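You operate a simulated robot arm through the tools that you are given. There is no shell and no other tool. Be economical: measure what you need, move in short steps, check, and stop when the job is done.

Carry out the task below with a simulated two-armed robot. There is one attempt and no reset: what you move stays moved.

JOB
Screw the lid back on the green tin.

It is judged by the outcome, as a careful person would: the job done as asked, and still so three seconds after it is handed in. It fails if anything else is knocked over, pushed out of place, dropped, spilled or broken. Lids that push on must go on centred and level and be pressed home; caps that screw on are set level and turned clockwise until they are tight.

ROBOT AND FRAMES
Two 7-joint arms with two-finger parallel grippers on one trunk, on a base that drives. Base frame: it is fixed to the floor where the robot stands at the start and does not move with it; the origin is under the middle of the robot, x ahead of it, y to its left, z up; the surface under the hand at the start is at about z = 0.88. Units: m, rad, N and s.
The left shoulder is at the start at [0.05, 0.209, 1.196], the right one opposite. With the tool pointing down near the work surface each hand reaches from about 0.28 to 0.92 m from the robot's upright axis, wherever it stands, measured 20 degrees to its own side. Payload 4.4 kg a hand.
The tool frame of a hand sits at the grasp point between the pads (the TCP): z along the fingers, y along the line on which they close. The tips reach 0.023 m beyond it. Largest opening 0.094 m; finger width 0.038, thickness 0.01; the body of the gripper, 0.054 by 0.096 m, starts 0.039 m behind the TCP.
Orientation is that of the tool frame in the base frame, as [roll, pitch, yaw] about the fixed x, y, z axes, in that order (R = Rz(yaw) Ry(pitch) Rx(roll)). With the fingers straight down and closing along the base's y, the tool's x points along the base's -x, its y along +y and its z along -z.

CONTROLS
- The arms move only by the tool servo_tool. It takes "left_commands", "right_commands" or both (then of equal length, played together; a hand with none holds still); each is one flat list of numbers, 7 for each row, row after row: the finger opening in cm, from 0 to 9.4, then the shift along the tool's x, y, z in units of 400 mm (1.0 is 400 mm), then the turn, a rotation vector about the tool's x, y, z in units of 90 degrees (1.0 is 90 degrees). In form: [grip, x, y, z, rx, ry, rz, grip, x, y, z, rx, ry, rz, ...]. A call has 1 to 12 rows; each row is the pose to reach, as a shift and turn from the pose commanded when the call began, along the tool's axes at that moment. A call with a number of a shift or a turn outside -1 to 1 is refused whole. Each row takes 0.2 s and may step no farther than 0.05 m and 0.15 rad from the row before; otherwise, or with a gripper value out of range, the whole call is refused. A pose out of reach is approached as far as the arm can. The call stops where the force on the tool passes 40 N (or 10 N more than at its start, if that is more) or the arm is blocked; 0.2 s more then pass. Each finger travels about 0.108 m/s and halts on what it meets, pressing with about 45 N; the grip force reading is that of the motor and also rises with nothing between the fingers. The clock runs only during rows and for 0.2 s after the last one: add rows that repeat a pose to give the fingers time. It gives the time, the measured TCP pose, the force on the tool (base axes), the opening and the grip force at its end, in the units of the frame above (readings bear some noise), with the torque about the TCP (base axes, N m) and any sound that the robot's microphone picked up.
- Cameras (640 x 400 px; columns grow to the right, rows downward): "scene" is now at [0.1595, -0.0011, 1.3863]; the picture's right is [-0.01, -1.00, 0.00], its down [-0.42, 0.00, -0.91] and it looks along [0.91, -0.01, -0.42] (base axes); focal length 265 px, centre (320, 200). "left" rides on the left gripper at [0.086, -0.016, -0.075] in its tool frame; the picture's right is [0.18, 0.98, 0.00], its down [-0.58, 0.11, -0.81] and it looks along [-0.79, 0.15, 0.59] (tool axes); focal length 243 px, centre (320, 200). "right" rides on the right gripper at [0.086, 0.016, -0.074] in its tool frame; the picture's right is [-0.18, 0.98, 0.00], its down [-0.58, -0.11, -0.81] and it looks along [-0.79, -0.15, 0.59] (tool axes); focal length 243 px, centre (320, 200). There is no depth. A picture from a camera that has moved, and an enlarged one, comes with that camera's place and axes in the base frame and with its lens.
- camera(camera): a new picture of that camera. No time passes.
- lift_body(by): slides the trunk up (or, below 0, down) by that many m; the arms and the scene camera ride with it, the base frame stays. It gives what a move gives, with no picture.
- base_move(legs): drives the robot by 1 to 6 legs, each [ahead, left, turn to the left] in m, m and rad, along the robot's own axes; the way and the turn of a leg run together, so that a leg with both is an arc; at most 1.5 m and 3.142 rad a leg. The arms and the cameras ride along, it lands a little off, and it stops where it bumps. It gives what a move gives.
- turn_head(pan, tilt): turns the head with the scene camera to pan (to the left, within 1.396 rad either way) and tilt (down, from -0.506 to 1.204), counted from straight ahead of the robot. It gives what a move gives.
- close_up(camera, box): a new picture of the part [left, top, right, bottom] of that camera's present view, enlarged. No time passes.
- close_job(): hands the job in; it is judged then, once.

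Work in short steps. Places have to be worked out from the pictures, the camera data and where the tool is seen: move nearer, look again, correct. Check each grasp and each placing, and mend what went wrong. You have 120 turns and 92 pictures in all, those below and enlarged ones among them. Open the grippers and draw the arms clear of the work before you hand the job in, unless the task says otherwise; then end with one line.

The tools are called after ">>>" by a JSON object that holds its "op" and its "data". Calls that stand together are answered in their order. servo_tool: Moves the arms, as the interface text tells. Its arguments: {"type":"object","properties":{"left_commands":{"type":"array","items":{"type":"number"}},"right_commands":{"type":"array","items":{"type":"number"}}},"required":[]} The other tools are called the same way: lift_body (by) slides the trunk up or down; base_move (legs) drives the base; turn_head (pan, tilt) turns the head that bears the scene camera; camera (camera) takes a picture; close_up (camera, box) takes an enlarged picture of a part of a camera's view; close_job () hands the job in.

At the start:

```text
t: 0.0
left_eef_pos: [0.6499, 0.2806, 1.1814]
left_tcp_rot: [-3.141, 0.0, -3.141]
left_ft_force: [0.2, -0.6, 0.6]
left_moment: [0.01, 0.04, 0.0]
left_width: 0.094
left_finger_force: 0.1
right_eef_pos: [0.4861, -0.1574, 1.2615]
right_tcp_rot: [3.14, 0.001, 3.14]
right_ft_force: [0.1, -0.6, -0.4]
right_moment: [0.0, 0.02, 0.01]
right_width: 0.0938
right_finger_force: 0.0
trunk travel left (down, up): [-0.275, 0.288]
robot x, y, heading: [-0.003, -0.0001, 0.005]
head pan, tilt: [-0.007, 0.431]
```

scene: 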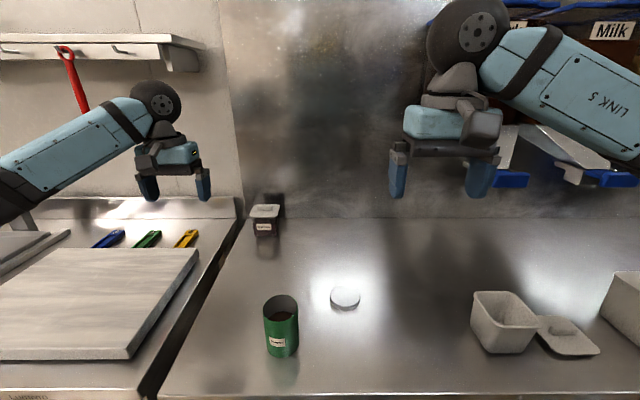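
right: 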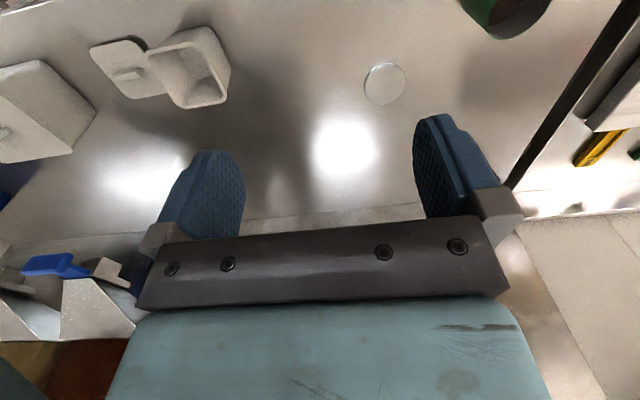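
left: 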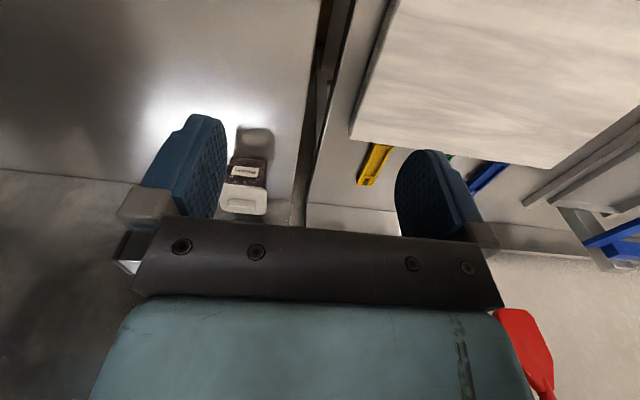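

I'll look closely at the tin and the lid to measure them.

>>> {"op": "close_up", "data": {"camera": "scene", "box": [240, 260, 400, 360]}}

>>> {"op": "close_up", "data": {"camera": "right", "box": [340, 0, 580, 150]}}

```text
4.00 times, centred on (320, 310) of scene
camera zoom: at [0.1595, -0.0011, 1.3863], right [-0.01, -1.0, 0.0], down [-0.42, 0.0, -0.91], along [0.91, -0.01, -0.42], focal length 1061 px, centre (320, -240)
```

zoom: 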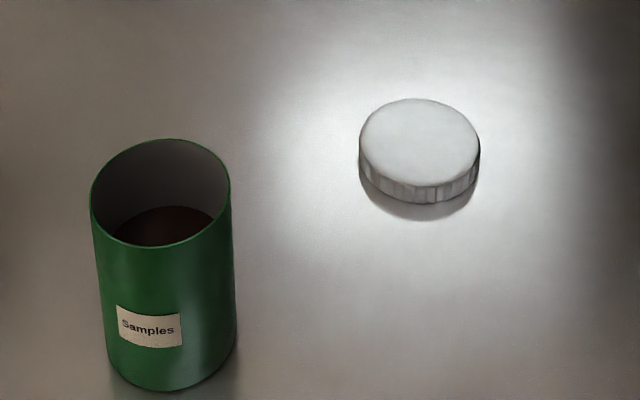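

```text
2.67 times, centred on (460, 75) of right
camera zoom: at [0.4, -0.1409, 1.3352], right [0.18, 0.98, 0.0], down [0.58, -0.11, 0.81], along [0.79, -0.15, -0.59], focal length 647 px, centre (-53, 533)
```

zoom: 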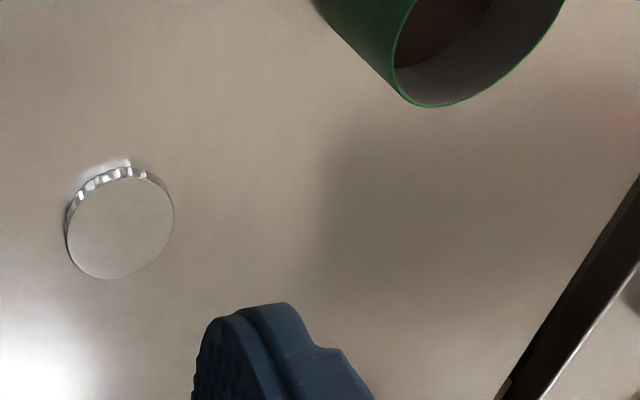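

Lid: about (0.655,-0.069), 74 mm wide and 15 mm high, right side up. Tin: about (0.541,0.071), 67 mm wide, rim at about z=0.98. I'll check the hand's shape, since a camera housing could get in the way.

>>> {"op": "close_up", "data": {"camera": "scene", "box": [370, 0, 610, 200]}}

>>> {"op": "close_up", "data": {"camera": "scene", "box": [60, 60, 240, 220]}}

```text
2.00 times, centred on (490, 100) of scene
camera zoom: at [0.1595, -0.0011, 1.3863], right [-0.01, -1.0, 0.0], down [-0.42, 0.0, -0.91], along [0.91, -0.01, -0.42], focal length 530 px, centre (-20, 400)
```

zoom: 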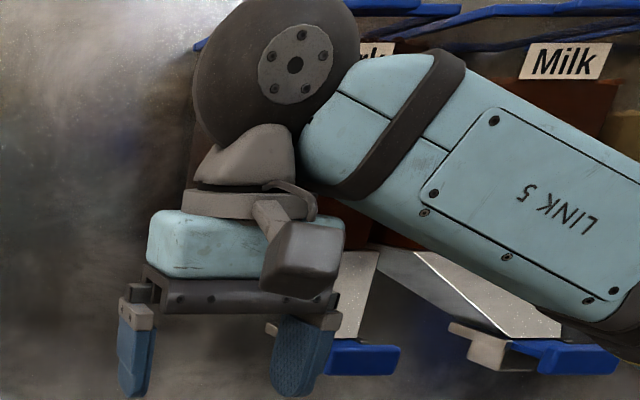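

```text
2.50 times, centred on (150, 140) of scene
camera zoom: at [0.1595, -0.0011, 1.3863], right [-0.01, -1.0, 0.0], down [-0.42, 0.0, -0.91], along [0.91, -0.01, -0.42], focal length 663 px, centre (745, 350)
```

zoom: 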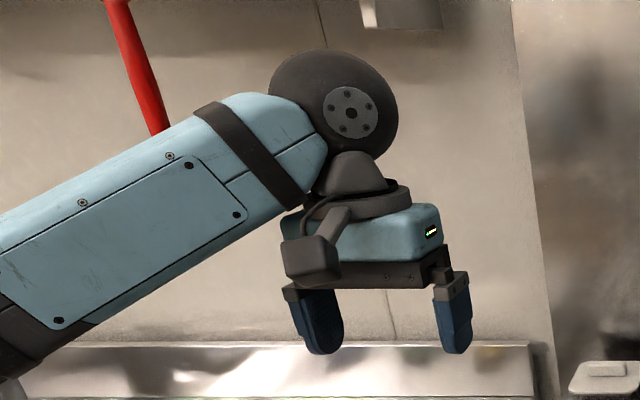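

The camera housing is solid, so the left hand will take the tin from its left with the fingers nearly level and the housing on top. First I'll yaw the left hand by 90 degrees, up high.

>>> {"op": "servo_tool", "data": {"left_commands": [9.4, 0.025, 0.005, 0, 0, 0, -0.0909, 9.4, 0.05, 0.01, 0, 0, 0, -0.1818, 9.4, 0.075, 0.015, 0, 0, 0, -0.2727, 9.4, 0.1, 0.02, 0, 0, 0, -0.3636, 9.4, 0.125, 0.025, 0, 0, 0, -0.4545, 9.4, 0.15, 0.03, 0, 0, 0, -0.5454, 9.4, 0.175, 0.035, 0, 0, 0, -0.6363, 9.4, 0.2, 0.04, 0, 0, 0, -0.7272, 9.4, 0.225, 0.045, 0, 0, 0, -0.8181, 9.4, 0.25, 0.05, 0, 0, 0, -0.909, 9.4, 0.27, 0.05, 0, 0, 0, -1.0, 9.4, 0.27, 0.05, 0, 0, 0, -1.0]}}

```text
t: 2.6
left_eef_pos: [0.5421, 0.2993, 1.1825]
left_tcp_rot: [3.141, 0.001, -1.569]
left_ft_force: [-0.1, 0.3, 0.5]
left_moment: [0.01, 0.02, 0.03]
left_width: 0.094
left_finger_force: 0.1
right_eef_pos: [0.4858, -0.1564, 1.2612]
right_tcp_rot: [-3.141, 0.0, 3.141]
right_ft_force: [0.3, 0.5, 1.2]
right_moment: [0.02, -0.01, 0.05]
right_width: 0.0937
right_finger_force: 0.1
trunk travel left (down, up): [-0.275, 0.288]
robot x, y, heading: [0.0008, 0.0021, 0.001]
head pan, tilt: [-0.007, 0.431]
```

The yaw is done. Next I'll tilt the fingers up to nearly level, pointing toward -y.

>>> {"op": "servo_tool", "data": {"left_commands": [9.4, 0, 0, 0, 0, 0.0922, 0, 9.4, 0, 0, 0, 0, 0.1844, 0, 9.4, 0, 0, 0, 0, 0.2766, 0, 9.4, 0, 0, 0, 0, 0.3688, 0, 9.4, 0, 0, 0, 0, 0.461, 0, 9.4, 0, 0, 0, 0, 0.5532, 0, 9.4, 0, 0, 0, 0, 0.6454, 0, 9.4, 0, 0, 0, 0, 0.7376, 0, 9.4, 0, 0, 0, 0, 0.8298, 0, 9.4, 0, 0, 0, 0, 0.922, 0, 9.4, 0, 0, 0, 0, 0.922, 0]}}

>>> {"op": "camera", "data": {"camera": "scene"}}

```text
t: 5.0
left_eef_pos: [0.5416, 0.3003, 1.1799]
left_tcp_rot: [-3.136, -1.451, -1.575]
left_ft_force: [-0.5, -0.6, -0.8]
left_moment: [-0.01, 0.02, -0.04]
left_width: 0.0941
left_finger_force: 0.1
right_eef_pos: [0.4871, -0.1579, 1.2602]
right_tcp_rot: [3.141, 0.0, -3.14]
right_ft_force: [0.2, -0.8, -0.4]
right_moment: [-0.01, -0.01, -0.01]
right_width: 0.094
right_finger_force: 0.1
trunk travel left (down, up): [-0.275, 0.288]
robot x, y, heading: [-0.0017, 0.002, -0.001]
head pan, tilt: [-0.007, 0.431]
```

```text
84 pictures are left
camera scene: at [0.1593, -0.0013, 1.3863], right [-0.01, -1.0, 0.0], down [-0.42, 0.0, -0.91], along [0.91, -0.01, -0.42], focal length 265 px, centre (320, 200)
```

scene: 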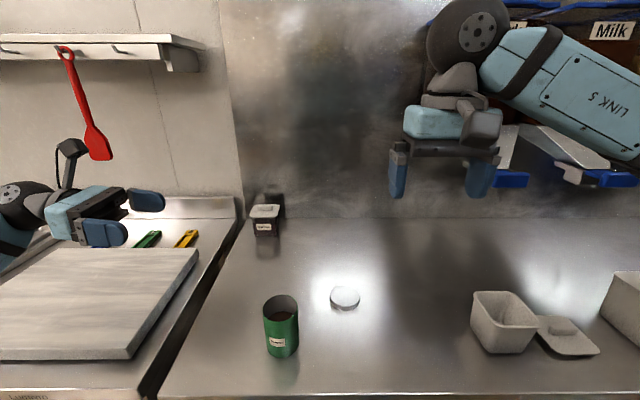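

That pose was reached well. The wrist could foul the board if I came in low, so I'll go over the tin first at z≈1.06 and descend straight down there.

>>> {"op": "servo_tool", "data": {"left_commands": [9.4, -0.039, 0, 0.097, 0, 0, 0, 9.4, -0.077, 0, 0.193, 0, 0, 0, 9.4, -0.116, 0, 0.29, 0, 0, 0, 9.4, -0.155, 0, 0.387, 0, 0, 0, 9.4, -0.193, 0, 0.483, 0, 0, 0, 9.4, -0.232, 0, 0.58, 0, 0, 0, 9.4, -0.232, 0, 0.58, 0, 0, 0]}}

>>> {"op": "turn_head", "data": {"pan": 0.2, "tilt": 0.75}}

>>> {"op": "camera", "data": {"camera": "scene"}}

>>> {"op": "camera", "data": {"camera": "left"}}

```text
t: 6.6
left_eef_pos: [0.5431, 0.0822, 1.0592]
left_tcp_rot: [-3.138, -1.45, -1.574]
left_ft_force: [-0.5, -0.2, 0.5]
left_moment: [-0.03, -0.02, 0.03]
left_width: 0.0939
left_finger_force: 0.0
right_eef_pos: [0.4867, -0.1554, 1.2625]
right_tcp_rot: [3.141, 0.0, 3.141]
right_ft_force: [0.6, -1.0, 0.6]
right_moment: [0.0, -0.04, -0.01]
right_width: 0.0941
right_finger_force: 0.1
trunk travel left (down, up): [-0.275, 0.288]
robot x, y, heading: [-0.0034, 0.0018, -0.001]
head pan, tilt: [-0.007, 0.431]
```

```text
t: 7.4
left_eef_pos: [0.5439, 0.0828, 1.059]
left_tcp_rot: [-3.139, -1.448, -1.572]
left_ft_force: [0.3, -0.9, 0.1]
left_moment: [0.03, -0.01, -0.03]
left_width: 0.0938
left_finger_force: 0.0
right_eef_pos: [0.4864, -0.1577, 1.2608]
right_tcp_rot: [3.141, 0.0, 3.14]
right_ft_force: [0.0, -0.1, 0.1]
right_moment: [-0.01, 0.01, 0.02]
right_width: 0.0942
right_finger_force: 0.0
trunk travel left (down, up): [-0.275, 0.288]
robot x, y, heading: [-0.0001, -0.0015, -0.001]
head pan, tilt: [0.201, 0.75]
```

```text
83 pictures are left
camera scene: at [0.1485, 0.016, 1.3581], right [0.2, -0.98, 0.0], down [-0.67, -0.14, -0.73], along [0.72, 0.15, -0.68], focal length 265 px, centre (320, 200)
```

scene: 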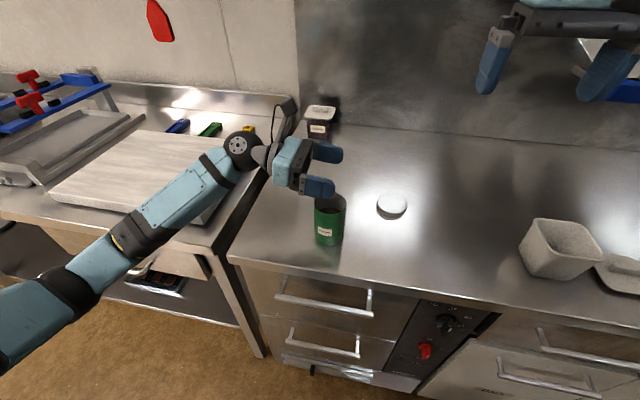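

```text
82 pictures are left
camera left: at [0.5607, 0.1451, 1.1549], right [-0.98, -0.02, 0.18], down [-0.11, 0.87, -0.48], along [-0.15, -0.49, -0.86], focal length 243 px, centre (320, 200)
```

left: 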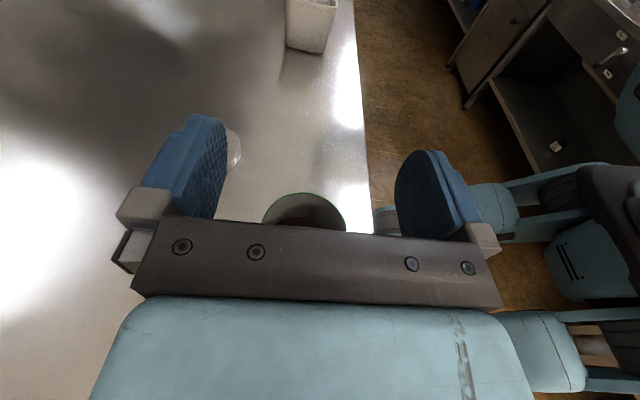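

The left elbow hangs low, so the forearm would hit the counter edge on the way down. I'll raise the trunk so the forearm slopes downward instead.

>>> {"op": "lift_body", "data": {"by": 0.2}}

>>> {"op": "camera", "data": {"camera": "scene"}}

```text
t: 9.6
left_eef_pos: [0.5418, 0.0827, 1.2593]
left_tcp_rot: [3.141, -1.448, -1.571]
left_ft_force: [0.1, 0.9, -0.2]
left_moment: [0.04, 0.02, -0.02]
left_width: 0.0942
left_finger_force: 0.1
right_eef_pos: [0.4866, -0.1568, 1.46]
right_tcp_rot: [-3.142, -0.001, -3.141]
right_ft_force: [0.2, 0.6, -0.7]
right_moment: [0.01, -0.01, 0.03]
right_width: 0.0938
right_finger_force: 0.2
trunk travel left (down, up): [-0.475, 0.088]
robot x, y, heading: [0.0024, 0.0006, -0.002]
head pan, tilt: [0.201, 0.75]
```

```text
81 pictures are left
camera scene: at [0.1487, 0.016, 1.5579], right [0.2, -0.98, 0.0], down [-0.67, -0.14, -0.73], along [0.72, 0.15, -0.68], focal length 265 px, centre (320, 200)
```

scene: 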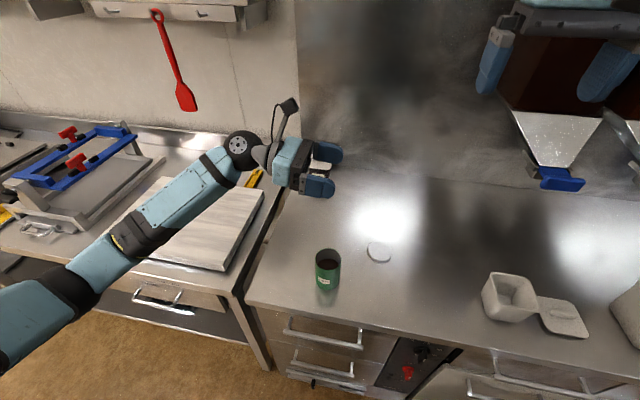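

Now I'll lower the left hand back to z≈1.06.

>>> {"op": "servo_tool", "data": {"left_commands": [9.4, -0.099, 0, 0.012, 0, 0, 0, 9.4, -0.198, 0, 0.024, 0, 0, 0, 9.4, -0.298, 0, 0.037, 0, 0, 0, 9.4, -0.397, 0, 0.049, 0, 0, 0, 9.4, -0.496, 0, 0.061, 0, 0, 0, 9.4, -0.496, 0, 0.061, 0, 0, 0]}}

>>> {"op": "camera", "data": {"camera": "scene"}}

>>> {"op": "close_up", "data": {"camera": "scene", "box": [240, 180, 400, 300]}}

```text
t: 11.0
left_eef_pos: [0.5413, 0.0851, 1.0598]
left_tcp_rot: [-3.141, -1.447, -1.572]
left_ft_force: [-0.4, 0.8, -0.1]
left_moment: [-0.01, 0.05, 0.01]
left_width: 0.094
left_finger_force: 0.1
right_eef_pos: [0.4862, -0.1566, 1.46]
right_tcp_rot: [3.14, 0.0, -3.141]
right_ft_force: [0.0, 0.3, -1.0]
right_moment: [0.03, -0.02, 0.04]
right_width: 0.094
right_finger_force: 0.0
trunk travel left (down, up): [-0.475, 0.088]
robot x, y, heading: [-0.0019, -0.0004, 0.005]
head pan, tilt: [0.201, 0.75]
```

```text
80 pictures are left
camera scene: at [0.1484, 0.016, 1.558], right [0.2, -0.98, 0.0], down [-0.67, -0.14, -0.73], along [0.72, 0.15, -0.68], focal length 265 px, centre (320, 200)
```

scene: 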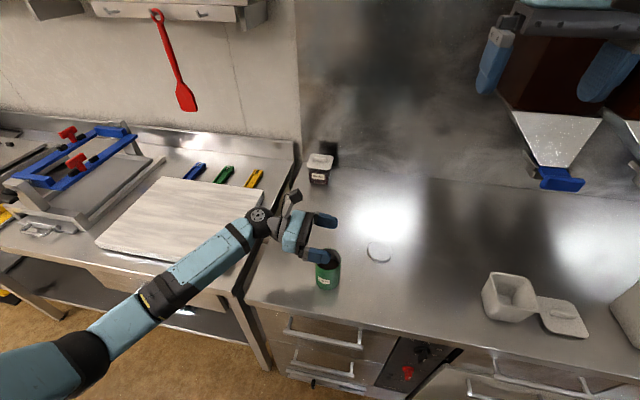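

```text
3.33 times, centred on (320, 240) of scene
camera zoom: at [0.1484, 0.016, 1.558], right [0.2, -0.98, 0.0], down [-0.67, -0.14, -0.73], along [0.72, 0.15, -0.68], focal length 884 px, centre (320, 67)
```

zoom: 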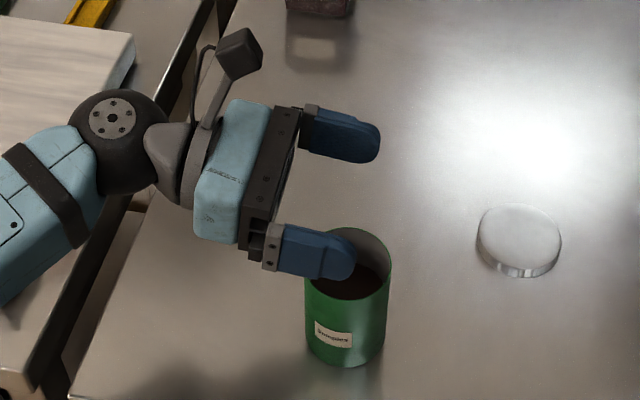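

The forearm now has room. I'll descend to just above the rim and check the alignment.

>>> {"op": "servo_tool", "data": {"left_commands": [9.4, -0.06, 0, 0.007, 0, 0, 0, 9.4, -0.124, 0, 0.015, 0, 0, 0, 9.4, -0.124, 0, 0.015, 0, 0, 0]}}

>>> {"op": "close_up", "data": {"camera": "scene", "box": [260, 220, 380, 300]}}

>>> {"op": "close_up", "data": {"camera": "left", "box": [120, 80, 520, 330]}}

```text
t: 11.8
left_eef_pos: [0.5434, 0.0852, 1.0095]
left_tcp_rot: [-3.132, -1.449, -1.578]
left_ft_force: [0.1, 0.5, 0.3]
left_moment: [-0.02, -0.02, -0.01]
left_width: 0.094
left_finger_force: 0.0
right_eef_pos: [0.4873, -0.1571, 1.4606]
right_tcp_rot: [-3.141, 0.0, -3.141]
right_ft_force: [-0.5, 0.8, 1.1]
right_moment: [0.0, 0.03, 0.01]
right_width: 0.0939
right_finger_force: 0.0
trunk travel left (down, up): [-0.475, 0.088]
robot x, y, heading: [0.0024, -0.0012, 0.003]
head pan, tilt: [0.201, 0.75]
```

```text
5.00 times, centred on (320, 260) of scene
camera zoom: at [0.1483, 0.0161, 1.558], right [0.2, -0.98, 0.0], down [-0.67, -0.14, -0.73], along [0.72, 0.15, -0.68], focal length 1326 px, centre (320, -100)
```

zoom: 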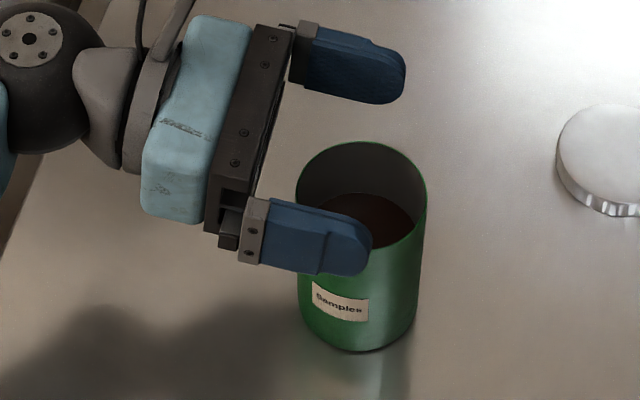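

```text
1.60 times, centred on (320, 205) of left
camera zoom: at [0.5611, 0.1472, 1.1034], right [-0.98, -0.02, 0.18], down [-0.11, 0.87, -0.48], along [-0.15, -0.49, -0.86], focal length 388 px, centre (320, 192)
```

zoom: 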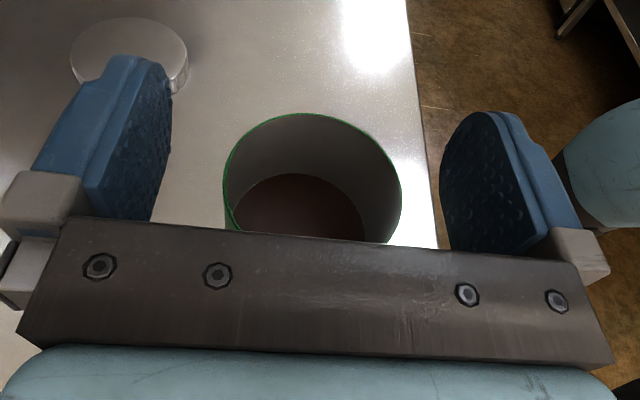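

The tin is at about (0.543, 0.074), so it's well between the fingers. I'll descend to z≈0.918, nudging 5 mm deeper.

>>> {"op": "servo_tool", "data": {"left_commands": [9.4, -0.056, 0, 0.01, 0, 0, 0, 9.4, -0.113, 0, 0.02, 0, 0, 0, 9.4, -0.17, 0, 0.03, 0, 0, 0, 9.4, -0.2, 0, 0.035, 0, 0, 0, 9.4, -0.2255, 0, 0.04, 0, 0, 0, 9.4, -0.2255, 0, 0.04, 0, 0, 0]}}

>>> {"op": "camera", "data": {"camera": "scene"}}

>>> {"op": "close_up", "data": {"camera": "scene", "box": [230, 220, 370, 320]}}

```text
t: 13.2
left_eef_pos: [0.5438, 0.079, 0.9224]
left_tcp_rot: [-3.088, -1.45, -1.621]
left_ft_force: [2.7, 9.4, 28.6]
left_moment: [1.8, 0.32, -0.32]
left_width: 0.0942
left_finger_force: 0.0
right_eef_pos: [0.4852, -0.1561, 1.4623]
right_tcp_rot: [-3.14, 0.002, 3.141]
right_ft_force: [-1.2, 0.9, -0.2]
right_moment: [-0.03, 0.0, -0.04]
right_width: 0.0939
right_finger_force: 0.0
trunk travel left (down, up): [-0.475, 0.088]
robot x, y, heading: [-0.0018, -0.0023, 0.004]
head pan, tilt: [0.201, 0.75]
```

```text
76 pictures are left
camera scene: at [0.1458, 0.0165, 1.5588], right [0.2, -0.98, 0.0], down [-0.67, -0.14, -0.73], along [0.72, 0.15, -0.68], focal length 265 px, centre (320, 200)
```

scene: 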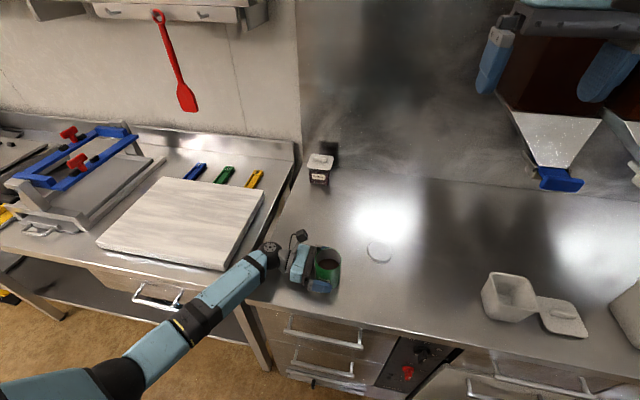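

```text
4.00 times, centred on (300, 270) of scene
camera zoom: at [0.1458, 0.0165, 1.5588], right [0.2, -0.98, 0.0], down [-0.67, -0.14, -0.73], along [0.72, 0.15, -0.68], focal length 1061 px, centre (400, -80)
```

zoom: 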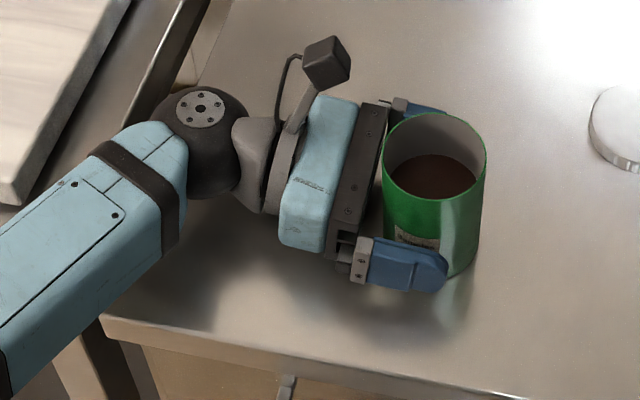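

The body of the gripper has touched the counter, with 28 N upward about 6 cm behind the TCP. I'll raise the hand about 11 mm to relieve that, back off 3 mm in y, then close on the tin.

>>> {"op": "servo_tool", "data": {"left_commands": [9.4, 0.014, 0, -0.006, 0, 0, 0, 9.4, 0.027, 0, -0.011, 0, 0, 0, 9.4, 0.027, 0, -0.011, 0, 0, 0]}}

```text
t: 14.0
left_eef_pos: [0.5431, 0.0812, 0.9294]
left_tcp_rot: [3.132, -1.447, -1.56]
left_ft_force: [0.1, 0.5, 0.6]
left_moment: [0.03, 0.02, -0.01]
left_width: 0.094
left_finger_force: 0.1
right_eef_pos: [0.4871, -0.157, 1.4611]
right_tcp_rot: [-3.14, 0.0, -3.14]
right_ft_force: [-0.4, 0.2, 0.9]
right_moment: [0.0, -0.01, 0.05]
right_width: 0.0941
right_finger_force: 0.0
trunk travel left (down, up): [-0.475, 0.088]
robot x, y, heading: [-0.0, 0.0027, -0.003]
head pan, tilt: [0.201, 0.75]
```

That's free of contact. Closing the left fingers on the tin.

>>> {"op": "servo_tool", "data": {"left_commands": [8, 0, 0, 0, 0, 0, 0, 7, 0, 0, 0, 0, 0, 0, 6, 0, 0, 0, 0, 0, 0, 5.5, 0, 0, 0, 0, 0, 0, 5.5, 0, 0, 0, 0, 0, 0]}}

>>> {"op": "close_up", "data": {"camera": "scene", "box": [230, 220, 370, 320]}}

>>> {"op": "close_up", "data": {"camera": "left", "box": [120, 80, 520, 330]}}

```text
t: 15.2
left_eef_pos: [0.5428, 0.0814, 0.9297]
left_tcp_rot: [3.141, -1.45, -1.571]
left_ft_force: [0.2, 0.6, 0.3]
left_moment: [0.0, 0.07, -0.03]
left_width: 0.0664
left_finger_force: 44.9
right_eef_pos: [0.4862, -0.1576, 1.4606]
right_tcp_rot: [-3.141, 0.002, -3.142]
right_ft_force: [0.5, 0.6, 0.0]
right_moment: [0.03, 0.0, 0.01]
right_width: 0.0942
right_finger_force: 0.0
trunk travel left (down, up): [-0.475, 0.088]
robot x, y, heading: [-0.0012, 0.002, 0.001]
head pan, tilt: [0.201, 0.75]
```

```text
4.00 times, centred on (300, 270) of scene
camera zoom: at [0.1485, 0.016, 1.558], right [0.2, -0.98, 0.0], down [-0.67, -0.14, -0.73], along [0.72, 0.15, -0.68], focal length 1061 px, centre (400, -80)
```

zoom: 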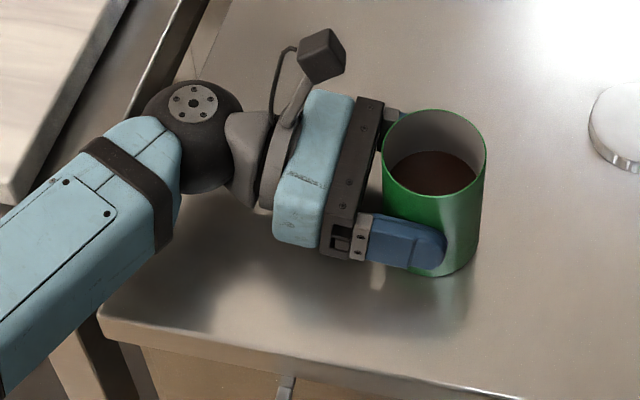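

```text
1.60 times, centred on (320, 205) of left
camera zoom: at [0.5607, 0.1436, 1.0245], right [-0.98, -0.02, 0.18], down [-0.11, 0.87, -0.48], along [-0.15, -0.49, -0.86], focal length 388 px, centre (320, 192)
```

zoom: 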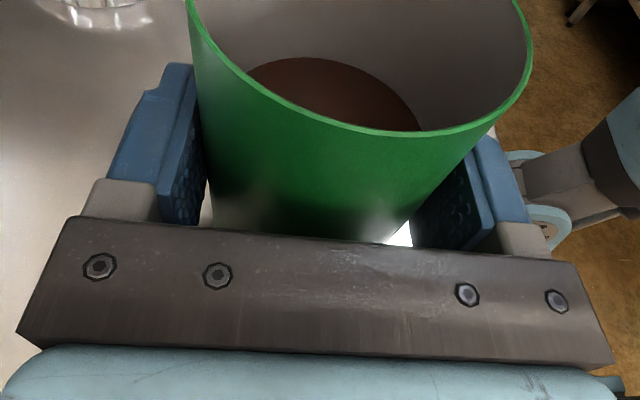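

The tin is held (66 mm). Now the right hand: yaw +90 degrees, so its camera faces away from the left hand, and move above the lid.

>>> {"op": "servo_tool", "data": {"right_commands": [9.4, -0.0387, 0.0207, 0.0818, 0, 0, -0.0909, 9.4, -0.0775, 0.0414, 0.1636, 0, 0, -0.1818, 9.4, -0.1162, 0.062, 0.2455, 0, 0, -0.2727, 9.4, -0.1549, 0.0827, 0.3273, 0, 0, -0.3636, 9.4, -0.1936, 0.1034, 0.4091, 0, 0, -0.4545, 9.4, -0.2324, 0.1241, 0.4909, 0, 0, -0.5454, 9.4, -0.2711, 0.1448, 0.5727, 0, 0, -0.6363, 9.4, -0.3098, 0.1655, 0.6545, 0, 0, -0.7272, 9.4, -0.3485, 0.1861, 0.7364, 0, 0, -0.8181, 9.4, -0.3873, 0.2068, 0.8182, 0, 0, -0.909, 9.4, -0.426, 0.2275, 0.9, 0, 0, -1.0, 9.4, -0.426, 0.2275, 0.9, 0, 0, -1.0]}}

>>> {"op": "camera", "data": {"camera": "scene"}}

>>> {"op": "camera", "data": {"camera": "right"}}

```text
t: 17.8
left_eef_pos: [0.5459, 0.0841, 0.9294]
left_tcp_rot: [3.135, -1.453, -1.561]
left_ft_force: [0.0, 2.6, 9.8]
left_moment: [0.18, -0.1, -0.04]
left_width: 0.0667
left_finger_force: 45.1
right_eef_pos: [0.5437, -0.0587, 1.0944]
right_tcp_rot: [-2.991, 0.02, -1.743]
right_ft_force: [1.3, 0.7, 0.6]
right_moment: [-0.02, 0.14, -0.04]
right_width: 0.0939
right_finger_force: 0.2
right hand out of reach, approached as far as the arm can: row 8, 9, 10, 11, 12
trunk travel left (down, up): [-0.475, 0.088]
robot x, y, heading: [0.0011, 0.0036, 0.0]
head pan, tilt: [0.201, 0.75]
```

```text
72 pictures are left
camera scene: at [0.1536, 0.0215, 1.5575], right [0.2, -0.98, 0.0], down [-0.67, -0.14, -0.73], along [0.71, 0.14, -0.69], focal length 265 px, centre (320, 200)
```

scene: 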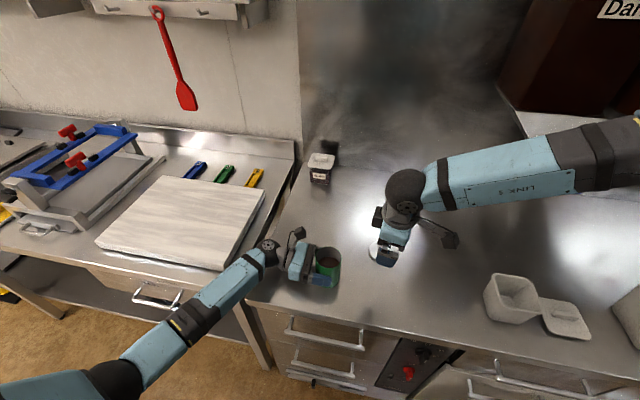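

```text
71 pictures are left
camera right: at [0.5018, -0.1411, 1.1633], right [-0.92, 0.35, -0.14], down [0.08, 0.56, 0.83], along [0.37, 0.75, -0.55], focal length 243 px, centre (320, 200)
```

right: 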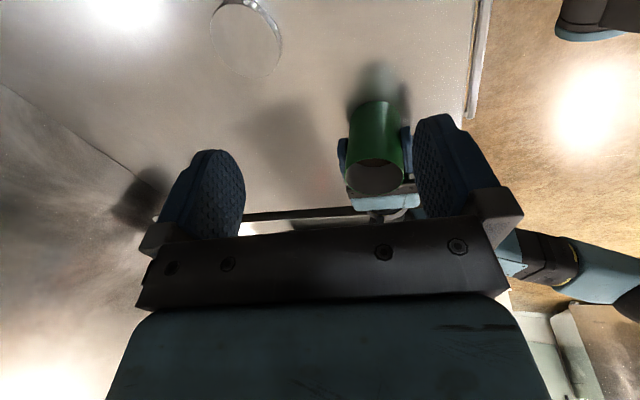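

Yaw +90 is outside the right arm's range. Negative yaws also clear the left camera, so I'll turn back through 0.

>>> {"op": "servo_tool", "data": {"right_commands": [9.4, 0, 0, 0, 0, 0, 0.0909, 9.4, 0, 0, 0, 0, 0, 0.1818, 9.4, 0, 0, 0, 0, 0, 0.2727, 9.4, 0, 0, 0, 0, 0, 0.3636, 9.4, 0, 0, 0, 0, 0, 0.4545, 9.4, 0, 0, 0, 0, 0, 0.5454, 9.4, 0, 0, 0, 0, 0, 0.6363, 9.4, 0, 0, 0, 0, 0, 0.7272, 9.4, 0, 0, 0, 0, 0, 0.8181, 9.4, 0, 0, 0, 0, 0, 0.909, 9.4, 0, 0, 0, 0, 0, 1.0, 9.4, 0, 0, 0, 0, 0, 1.0]}}

```text
t: 20.4
left_eef_pos: [0.5431, 0.0818, 0.9305]
left_tcp_rot: [-3.14, -1.449, -1.57]
left_ft_force: [-0.9, 0.3, -1.2]
left_moment: [0.02, 0.01, 0.01]
left_width: 0.0667
left_finger_force: 45.0
right_eef_pos: [0.5481, -0.0632, 1.0891]
right_tcp_rot: [3.117, 0.153, 2.962]
right_ft_force: [0.5, -0.2, -0.5]
right_moment: [0.0, 0.0, -0.01]
right_width: 0.094
right_finger_force: 0.2
trunk travel left (down, up): [-0.475, 0.088]
robot x, y, heading: [-0.0022, -0.0015, 0.0]
head pan, tilt: [0.201, 0.75]
```

It's now tilted by 0.15 rad. I'll level it, set the yaw to −20 degrees and move above the lid.

>>> {"op": "servo_tool", "data": {"right_commands": [9.4, -0.052, 0.008, 0.018, 0.003, 0.0195, 0.022, 9.4, -0.104, 0.017, 0.036, 0.006, 0.039, 0.044, 9.4, -0.155, 0.025, 0.054, 0.009, 0.058, 0.066, 9.4, -0.207, 0.033, 0.072, 0.012, 0.078, 0.088, 9.4, -0.259, 0.0415, 0.0905, 0.0156, 0.0974, 0.109, 9.4, -0.259, 0.0415, 0.0905, 0.0156, 0.0974, 0.109]}}

>>> {"op": "camera", "data": {"camera": "right"}}

>>> {"op": "camera", "data": {"camera": "scene"}}

```text
t: 21.8
left_eef_pos: [0.5438, 0.0802, 0.9294]
left_tcp_rot: [-3.139, -1.449, -1.573]
left_ft_force: [0.4, 0.7, -1.7]
left_moment: [0.0, -0.01, -0.01]
left_width: 0.0668
left_finger_force: 45.4
right_eef_pos: [0.6579, -0.063, 1.068]
right_tcp_rot: [3.131, -0.004, 2.795]
right_ft_force: [0.4, -0.7, -0.6]
right_moment: [-0.01, -0.01, 0.02]
right_width: 0.0939
right_finger_force: 0.0
trunk travel left (down, up): [-0.475, 0.088]
robot x, y, heading: [-0.0018, 0.0006, -0.003]
head pan, tilt: [0.201, 0.75]
```

```text
70 pictures are left
camera right: at [0.5818, -0.0195, 1.1433], right [0.51, 0.86, 0.01], down [0.51, -0.31, 0.8], along [0.7, -0.4, -0.6], focal length 243 px, centre (320, 200)
```

right: 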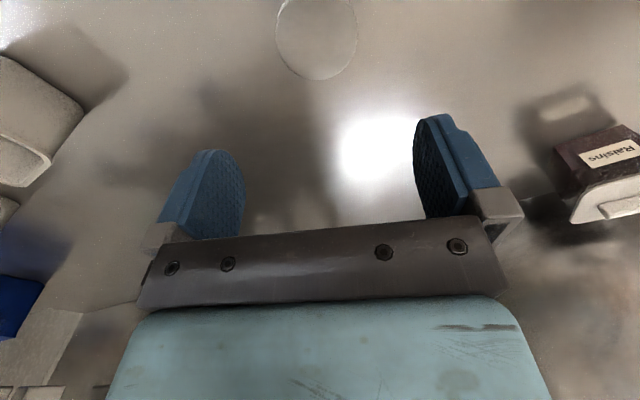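

```text
69 pictures are left
camera scene: at [0.1483, 0.0158, 1.558], right [0.2, -0.98, 0.0], down [-0.67, -0.14, -0.73], along [0.72, 0.15, -0.68], focal length 265 px, centre (320, 200)
```

scene: 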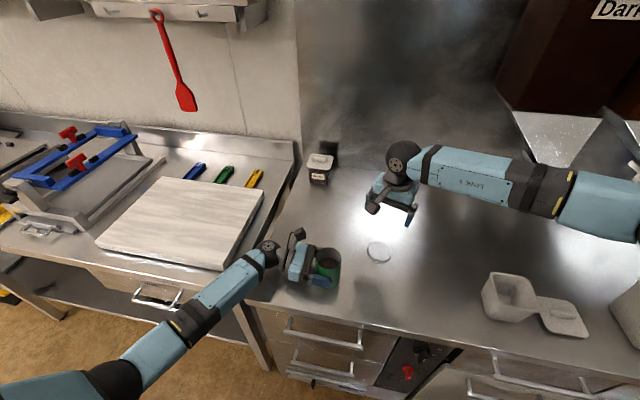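

The lid is at (0.659,-0.064), nearly under the hand. I'll descend around it to TCP z≈0.909.

>>> {"op": "servo_tool", "data": {"right_commands": [9.4, -0.002, -0.001, 0.1, 0, 0, 0, 9.4, -0.0036, -0.001, 0.2, 0, 0, 0, 9.4, -0.0036, -0.001, 0.3, 0, 0, 0, 9.4, -0.0036, -0.001, 0.35, 0, 0, 0, 9.4, -0.0036, -0.001, 0.3975, 0, 0, 0, 9.4, -0.0036, -0.001, 0.3975, 0, 0, 0]}}

>>> {"op": "close_up", "data": {"camera": "scene", "box": [320, 190, 440, 280]}}

>>> {"op": "camera", "data": {"camera": "right"}}

```text
t: 23.2
left_eef_pos: [0.5442, 0.081, 0.9293]
left_tcp_rot: [-3.141, -1.448, -1.57]
left_ft_force: [-0.4, -0.2, -0.8]
left_moment: [0.02, -0.01, 0.01]
left_width: 0.0667
left_finger_force: 44.9
right_eef_pos: [0.6586, -0.0635, 0.9079]
right_tcp_rot: [3.13, -0.003, 2.795]
right_ft_force: [0.3, 0.5, -0.1]
right_moment: [-0.02, -0.01, 0.01]
right_width: 0.0939
right_finger_force: 0.0
trunk travel left (down, up): [-0.475, 0.088]
robot x, y, heading: [0.0016, -0.001, -0.004]
head pan, tilt: [0.201, 0.75]
```

```text
4.44 times, centred on (380, 235) of scene
camera zoom: at [0.1485, 0.016, 1.558], right [0.2, -0.98, 0.0], down [-0.67, -0.14, -0.73], along [0.72, 0.15, -0.68], focal length 1179 px, centre (53, 44)
```

zoom: 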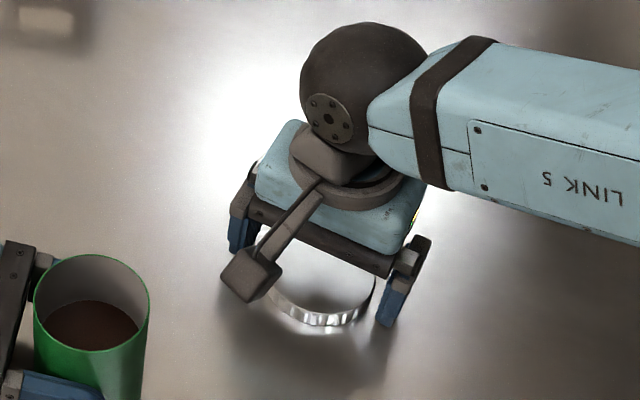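

```text
67 pictures are left
camera right: at [0.5819, -0.0196, 0.9838], right [0.51, 0.86, 0.01], down [0.51, -0.31, 0.8], along [0.7, -0.4, -0.6], focal length 243 px, centre (320, 200)
```

right: 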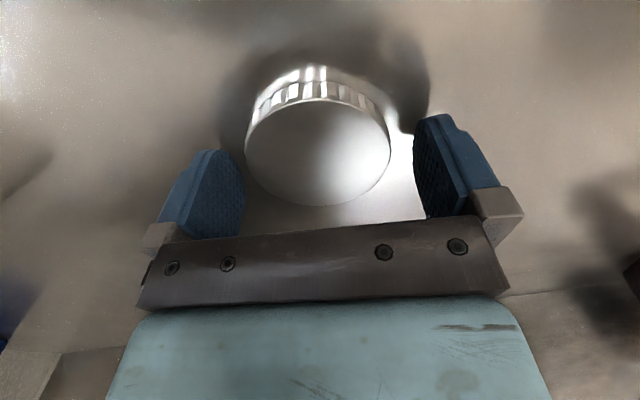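

Allowing for perspective, the lid centre is (0.662,-0.065) with its top at z≈0.893. I'll shift 3.5 mm and go down 2 mm, then close.

>>> {"op": "servo_tool", "data": {"right_commands": [9.4, -0.009, 0, 0.005, 0, 0, 0, 9.4, -0.009, 0, 0.005, 0, 0, 0, 8, -0.009, 0, 0.005, 0, 0, 0, 7, -0.009, 0, 0.005, 0, 0, 0, 6.5, -0.009, 0, 0.005, 0, 0, 0, 6.5, -0.009, 0, 0.005, 0, 0, 0, 6.5, -0.009, 0, 0.005, 0, 0, 0]}}

>>> {"op": "camera", "data": {"camera": "right"}}

```text
t: 24.8
left_eef_pos: [0.5441, 0.0818, 0.9285]
left_tcp_rot: [-3.141, -1.448, -1.57]
left_ft_force: [-1.2, 0.9, -1.4]
left_moment: [0.05, -0.01, 0.01]
left_width: 0.0667
left_finger_force: 45.0
right_eef_pos: [0.6614, -0.0649, 0.9076]
right_tcp_rot: [3.13, -0.003, 2.795]
right_ft_force: [-0.5, 0.2, 1.0]
right_moment: [0.0, 0.02, 0.01]
right_width: 0.0754
right_finger_force: 44.9
trunk travel left (down, up): [-0.475, 0.088]
robot x, y, heading: [-0.0035, -0.0034, -0.003]
head pan, tilt: [0.201, 0.75]
```

```text
66 pictures are left
camera right: at [0.5856, -0.0202, 0.9828], right [0.51, 0.86, 0.01], down [0.51, -0.31, 0.8], along [0.7, -0.4, -0.6], focal length 243 px, centre (320, 200)
```

right: 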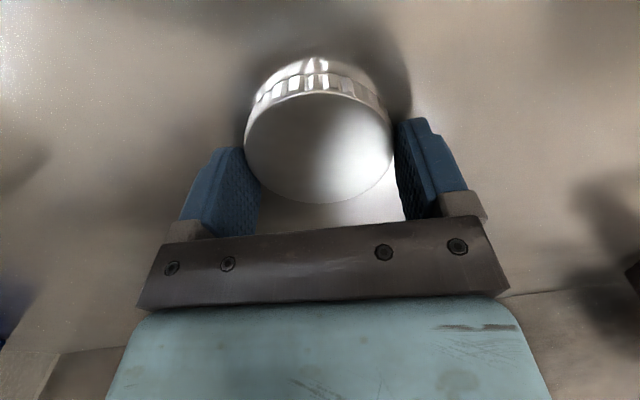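

The lid is gripped (75 mm). I'll lift it straight up and check that it hangs level.

>>> {"op": "servo_tool", "data": {"right_commands": [6.5, 0, 0, -0.05, 0, 0, 0, 6.5, 0, 0, -0.15, 0, 0, 0, 6.5, 0, 0, -0.25, 0, 0, 0, 6.5, 0, 0, -0.35, 0, 0, 0, 6.5, 0, 0, -0.4, 0, 0, 0, 6.5, 0, 0, -0.4, 0, 0, 0]}}

>>> {"op": "close_up", "data": {"camera": "scene", "box": [280, 150, 440, 270]}}

>>> {"op": "camera", "data": {"camera": "right"}}

```text
t: 26.2
left_eef_pos: [0.5434, 0.0806, 0.9287]
left_tcp_rot: [3.141, -1.448, -1.569]
left_ft_force: [-0.3, -0.1, -2.0]
left_moment: [0.01, -0.01, 0.01]
left_width: 0.0667
left_finger_force: 45.0
right_eef_pos: [0.6626, -0.0649, 1.0682]
right_tcp_rot: [3.129, -0.003, 2.796]
right_ft_force: [-0.1, 0.5, -0.4]
right_moment: [-0.01, -0.03, 0.01]
right_width: 0.0751
right_finger_force: 45.7
trunk travel left (down, up): [-0.475, 0.088]
robot x, y, heading: [-0.0002, -0.0015, 0.002]
head pan, tilt: [0.201, 0.75]
```

```text
3.33 times, centred on (360, 210) of scene
camera zoom: at [0.1489, 0.0161, 1.5579], right [0.2, -0.98, 0.0], down [-0.67, -0.14, -0.73], along [0.72, 0.15, -0.68], focal length 884 px, centre (187, 167)
```

zoom: 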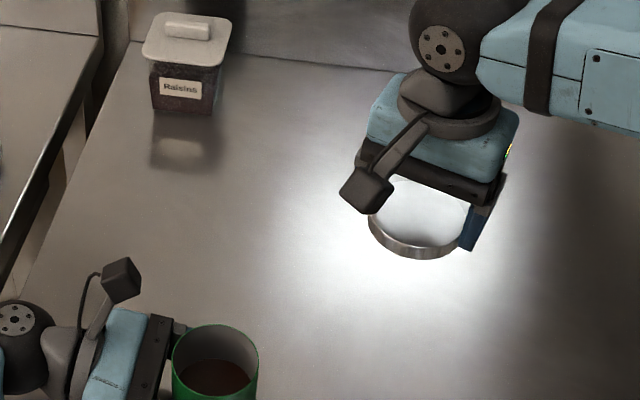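

```text
64 pictures are left
camera right: at [0.5855, -0.0219, 1.1416], right [0.51, 0.86, 0.01], down [0.51, -0.31, 0.8], along [0.7, -0.4, -0.6], focal length 243 px, centre (320, 200)
```

right: 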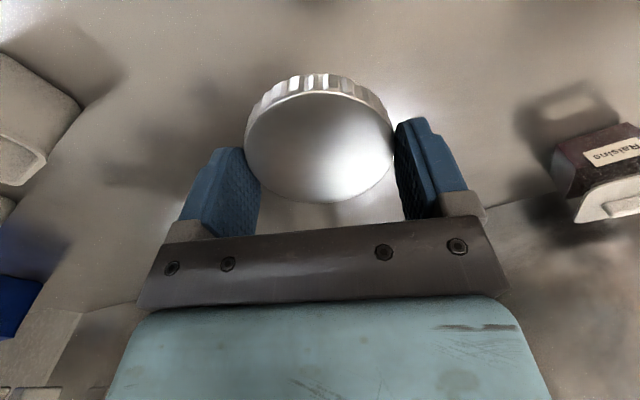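

The lid hangs level. I'll carry it over the tin at a safe height (TCP z≈1.10), turning to yaw −40 to keep the fingers away from the left camera, then look.

>>> {"op": "servo_tool", "data": {"right_commands": [6.5, 0, 0, -0.08, 0, 0, 0, 6.5, 0.08, 0.046, -0.08, 0, 0, 0.045, 6.5, 0.162, 0.091, -0.08, 0, 0, 0.09, 6.5, 0.243, 0.137, -0.08, 0, 0, 0.135, 6.5, 0.324, 0.182, -0.08, 0, 0, 0.18, 6.5, 0.405, 0.228, -0.08, 0, 0, 0.222, 6.5, 0.405, 0.228, -0.08, 0, 0, 0.222]}}

>>> {"op": "close_up", "data": {"camera": "scene", "box": [240, 190, 400, 310]}}

>>> {"op": "camera", "data": {"camera": "left"}}

>>> {"op": "camera", "data": {"camera": "right"}}

```text
t: 27.8
left_eef_pos: [0.5446, 0.0805, 0.9298]
left_tcp_rot: [3.138, -1.444, -1.567]
left_ft_force: [0.8, -0.4, -0.6]
left_moment: [0.02, -0.01, -0.03]
left_width: 0.0667
left_finger_force: 45.1
right_eef_pos: [0.538, 0.0748, 1.0992]
right_tcp_rot: [3.132, -0.007, 2.445]
right_ft_force: [-0.7, -0.2, 0.9]
right_moment: [0.02, -0.01, 0.01]
right_width: 0.0749
right_finger_force: 45.0
trunk travel left (down, up): [-0.475, 0.088]
robot x, y, heading: [-0.0011, 0.0002, -0.003]
head pan, tilt: [0.201, 0.75]
```

```text
3.33 times, centred on (320, 250) of scene
camera zoom: at [0.1491, 0.0151, 1.5579], right [0.2, -0.98, 0.0], down [-0.67, -0.14, -0.73], along [0.72, 0.15, -0.68], focal length 884 px, centre (320, 33)
```

zoom: 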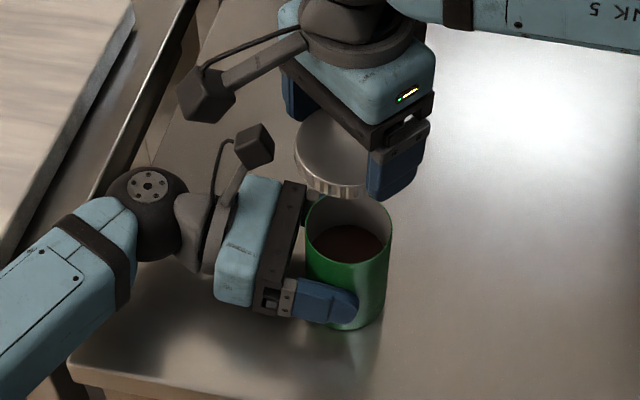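

```text
62 pictures are left
camera left: at [0.5611, 0.1429, 1.0243], right [-0.98, -0.02, 0.18], down [-0.11, 0.87, -0.48], along [-0.15, -0.49, -0.86], focal length 243 px, centre (320, 200)
```

left: 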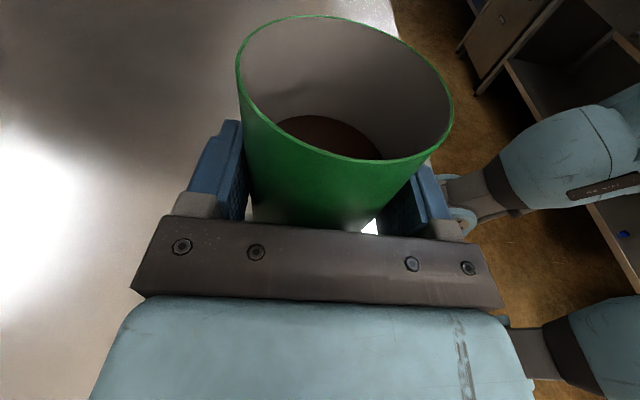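

```text
61 pictures are left
camera right: at [0.4823, 0.1412, 1.1759], right [0.77, 0.64, 0.01], down [0.38, -0.47, 0.8], along [0.51, -0.61, -0.6], focal length 243 px, centre (320, 200)
```

right: 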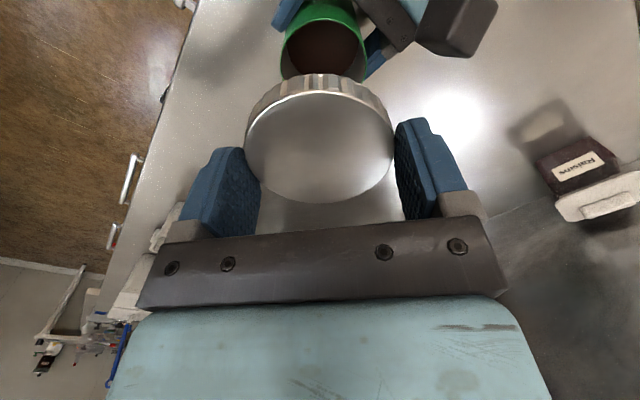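

Circle fits put the tin axis at (0.545,0.072) with its rim at z≈0.980, and the lid centre about 3 mm ahead of the right TCP. I'll shift by 4 mm and descend until the lid is about 2 cm above the rim.

>>> {"op": "servo_tool", "data": {"right_commands": [6.5, -0.0085, 0.0042, 0.06, 0, 0, 0, 6.5, -0.0085, 0.0042, 0.12, 0, 0, 0, 6.5, -0.0085, 0.0042, 0.1725, 0, 0, 0, 6.5, -0.0085, 0.0042, 0.1725, 0, 0, 0]}}

>>> {"op": "close_up", "data": {"camera": "scene", "box": [270, 210, 370, 290]}}

>>> {"op": "close_up", "data": {"camera": "left", "box": [180, 0, 500, 200]}}

>>> {"op": "camera", "data": {"camera": "right"}}

```text
t: 28.8
left_eef_pos: [0.5432, 0.0817, 0.93]
left_tcp_rot: [3.14, -1.447, -1.569]
left_ft_force: [0.2, 0.0, -0.4]
left_moment: [0.01, -0.01, -0.02]
left_width: 0.0665
left_finger_force: 45.5
right_eef_pos: [0.5436, 0.0761, 1.0341]
right_tcp_rot: [3.132, -0.008, 2.443]
right_ft_force: [-0.1, 0.3, -0.2]
right_moment: [-0.02, 0.02, 0.02]
right_width: 0.0752
right_finger_force: 44.7
trunk travel left (down, up): [-0.475, 0.088]
robot x, y, heading: [0.0019, -0.0009, -0.002]
head pan, tilt: [0.201, 0.75]
```

```text
5.00 times, centred on (320, 250) of scene
camera zoom: at [0.1486, 0.016, 1.558], right [0.2, -0.98, 0.0], down [-0.67, -0.14, -0.73], along [0.72, 0.15, -0.68], focal length 1326 px, centre (320, -50)
```

zoom: 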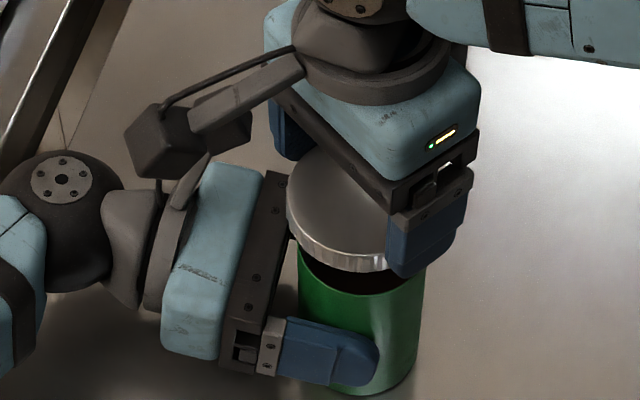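

```text
2.00 times, centred on (340, 100) of left
camera zoom: at [0.5608, 0.1435, 1.0244], right [-0.98, -0.02, 0.18], down [-0.11, 0.87, -0.48], along [-0.15, -0.49, -0.86], focal length 485 px, centre (280, 400)
```

zoom: 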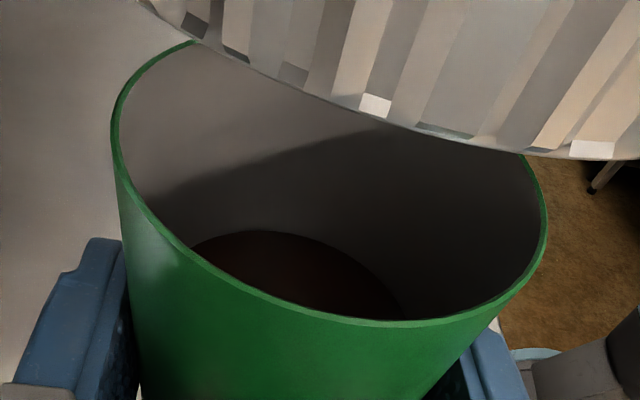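

```text
58 pictures are left
camera right: at [0.4873, 0.1422, 1.1094], right [0.77, 0.64, 0.01], down [0.38, -0.47, 0.8], along [0.51, -0.61, -0.6], focal length 243 px, centre (320, 200)
```

right: 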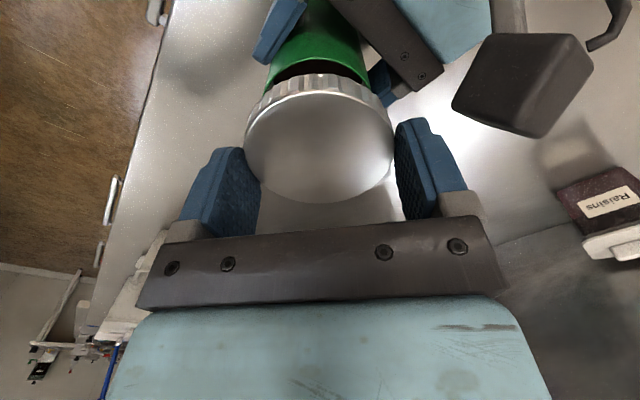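

The lid looks centred over the tin from all three views. I'll come down gently, watching the force.

>>> {"op": "servo_tool", "data": {"right_commands": [6.5, 0, 0, 0.015, 0, 0, 0, 6.5, 0, 0, 0.03, 0, 0, 0, 6.5, 0, 0, 0.04, 0, 0, 0, 6.5, 0, 0, 0.045, 0, 0, 0, 6.5, 0, 0, 0.05, 0, 0, 0, 6.5, 0, 0, 0.05, 0, 0, 0]}}

>>> {"op": "close_up", "data": {"camera": "scene", "box": [270, 210, 370, 290]}}

>>> {"op": "close_up", "data": {"camera": "left", "box": [180, 0, 500, 200]}}

```text
t: 30.2
left_eef_pos: [0.543, 0.0824, 0.929]
left_tcp_rot: [-3.14, -1.448, -1.571]
left_ft_force: [0.2, -0.3, -1.7]
left_moment: [0.02, -0.01, -0.03]
left_width: 0.0666
left_finger_force: 44.9
right_eef_pos: [0.5427, 0.0749, 1.0112]
right_tcp_rot: [3.13, -0.007, 2.445]
right_ft_force: [0.3, -0.6, -0.2]
right_moment: [0.01, 0.04, 0.0]
right_width: 0.0748
right_finger_force: 45.4
trunk travel left (down, up): [-0.475, 0.088]
robot x, y, heading: [0.002, 0.0004, 0.002]
head pan, tilt: [0.201, 0.75]
```

```text
5.00 times, centred on (320, 250) of scene
camera zoom: at [0.1487, 0.016, 1.558], right [0.2, -0.98, 0.0], down [-0.67, -0.14, -0.73], along [0.72, 0.15, -0.68], focal length 1326 px, centre (320, -50)
```

zoom: 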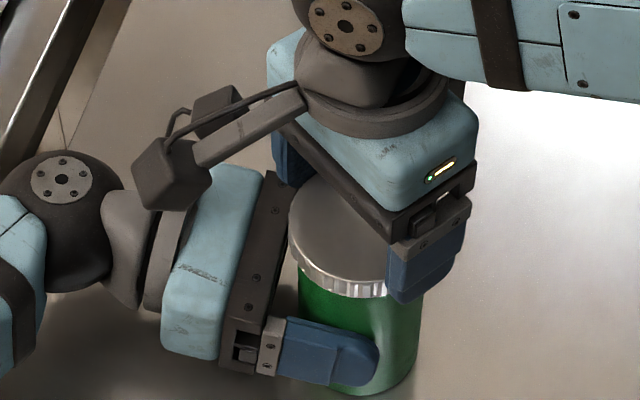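

```text
2.00 times, centred on (340, 100) of left
camera zoom: at [0.5608, 0.1436, 1.0244], right [-0.98, -0.02, 0.18], down [-0.11, 0.87, -0.48], along [-0.15, -0.49, -0.86], focal length 485 px, centre (280, 400)
```

zoom: 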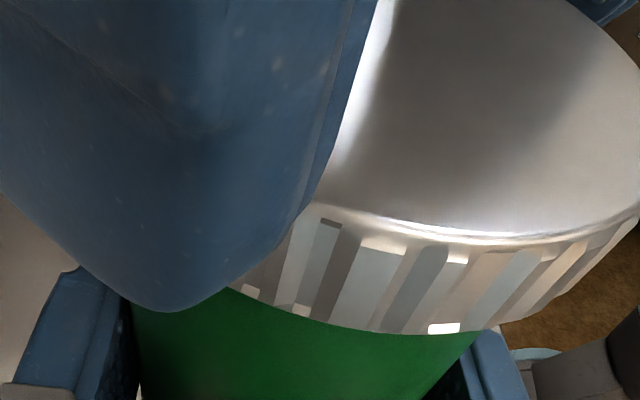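

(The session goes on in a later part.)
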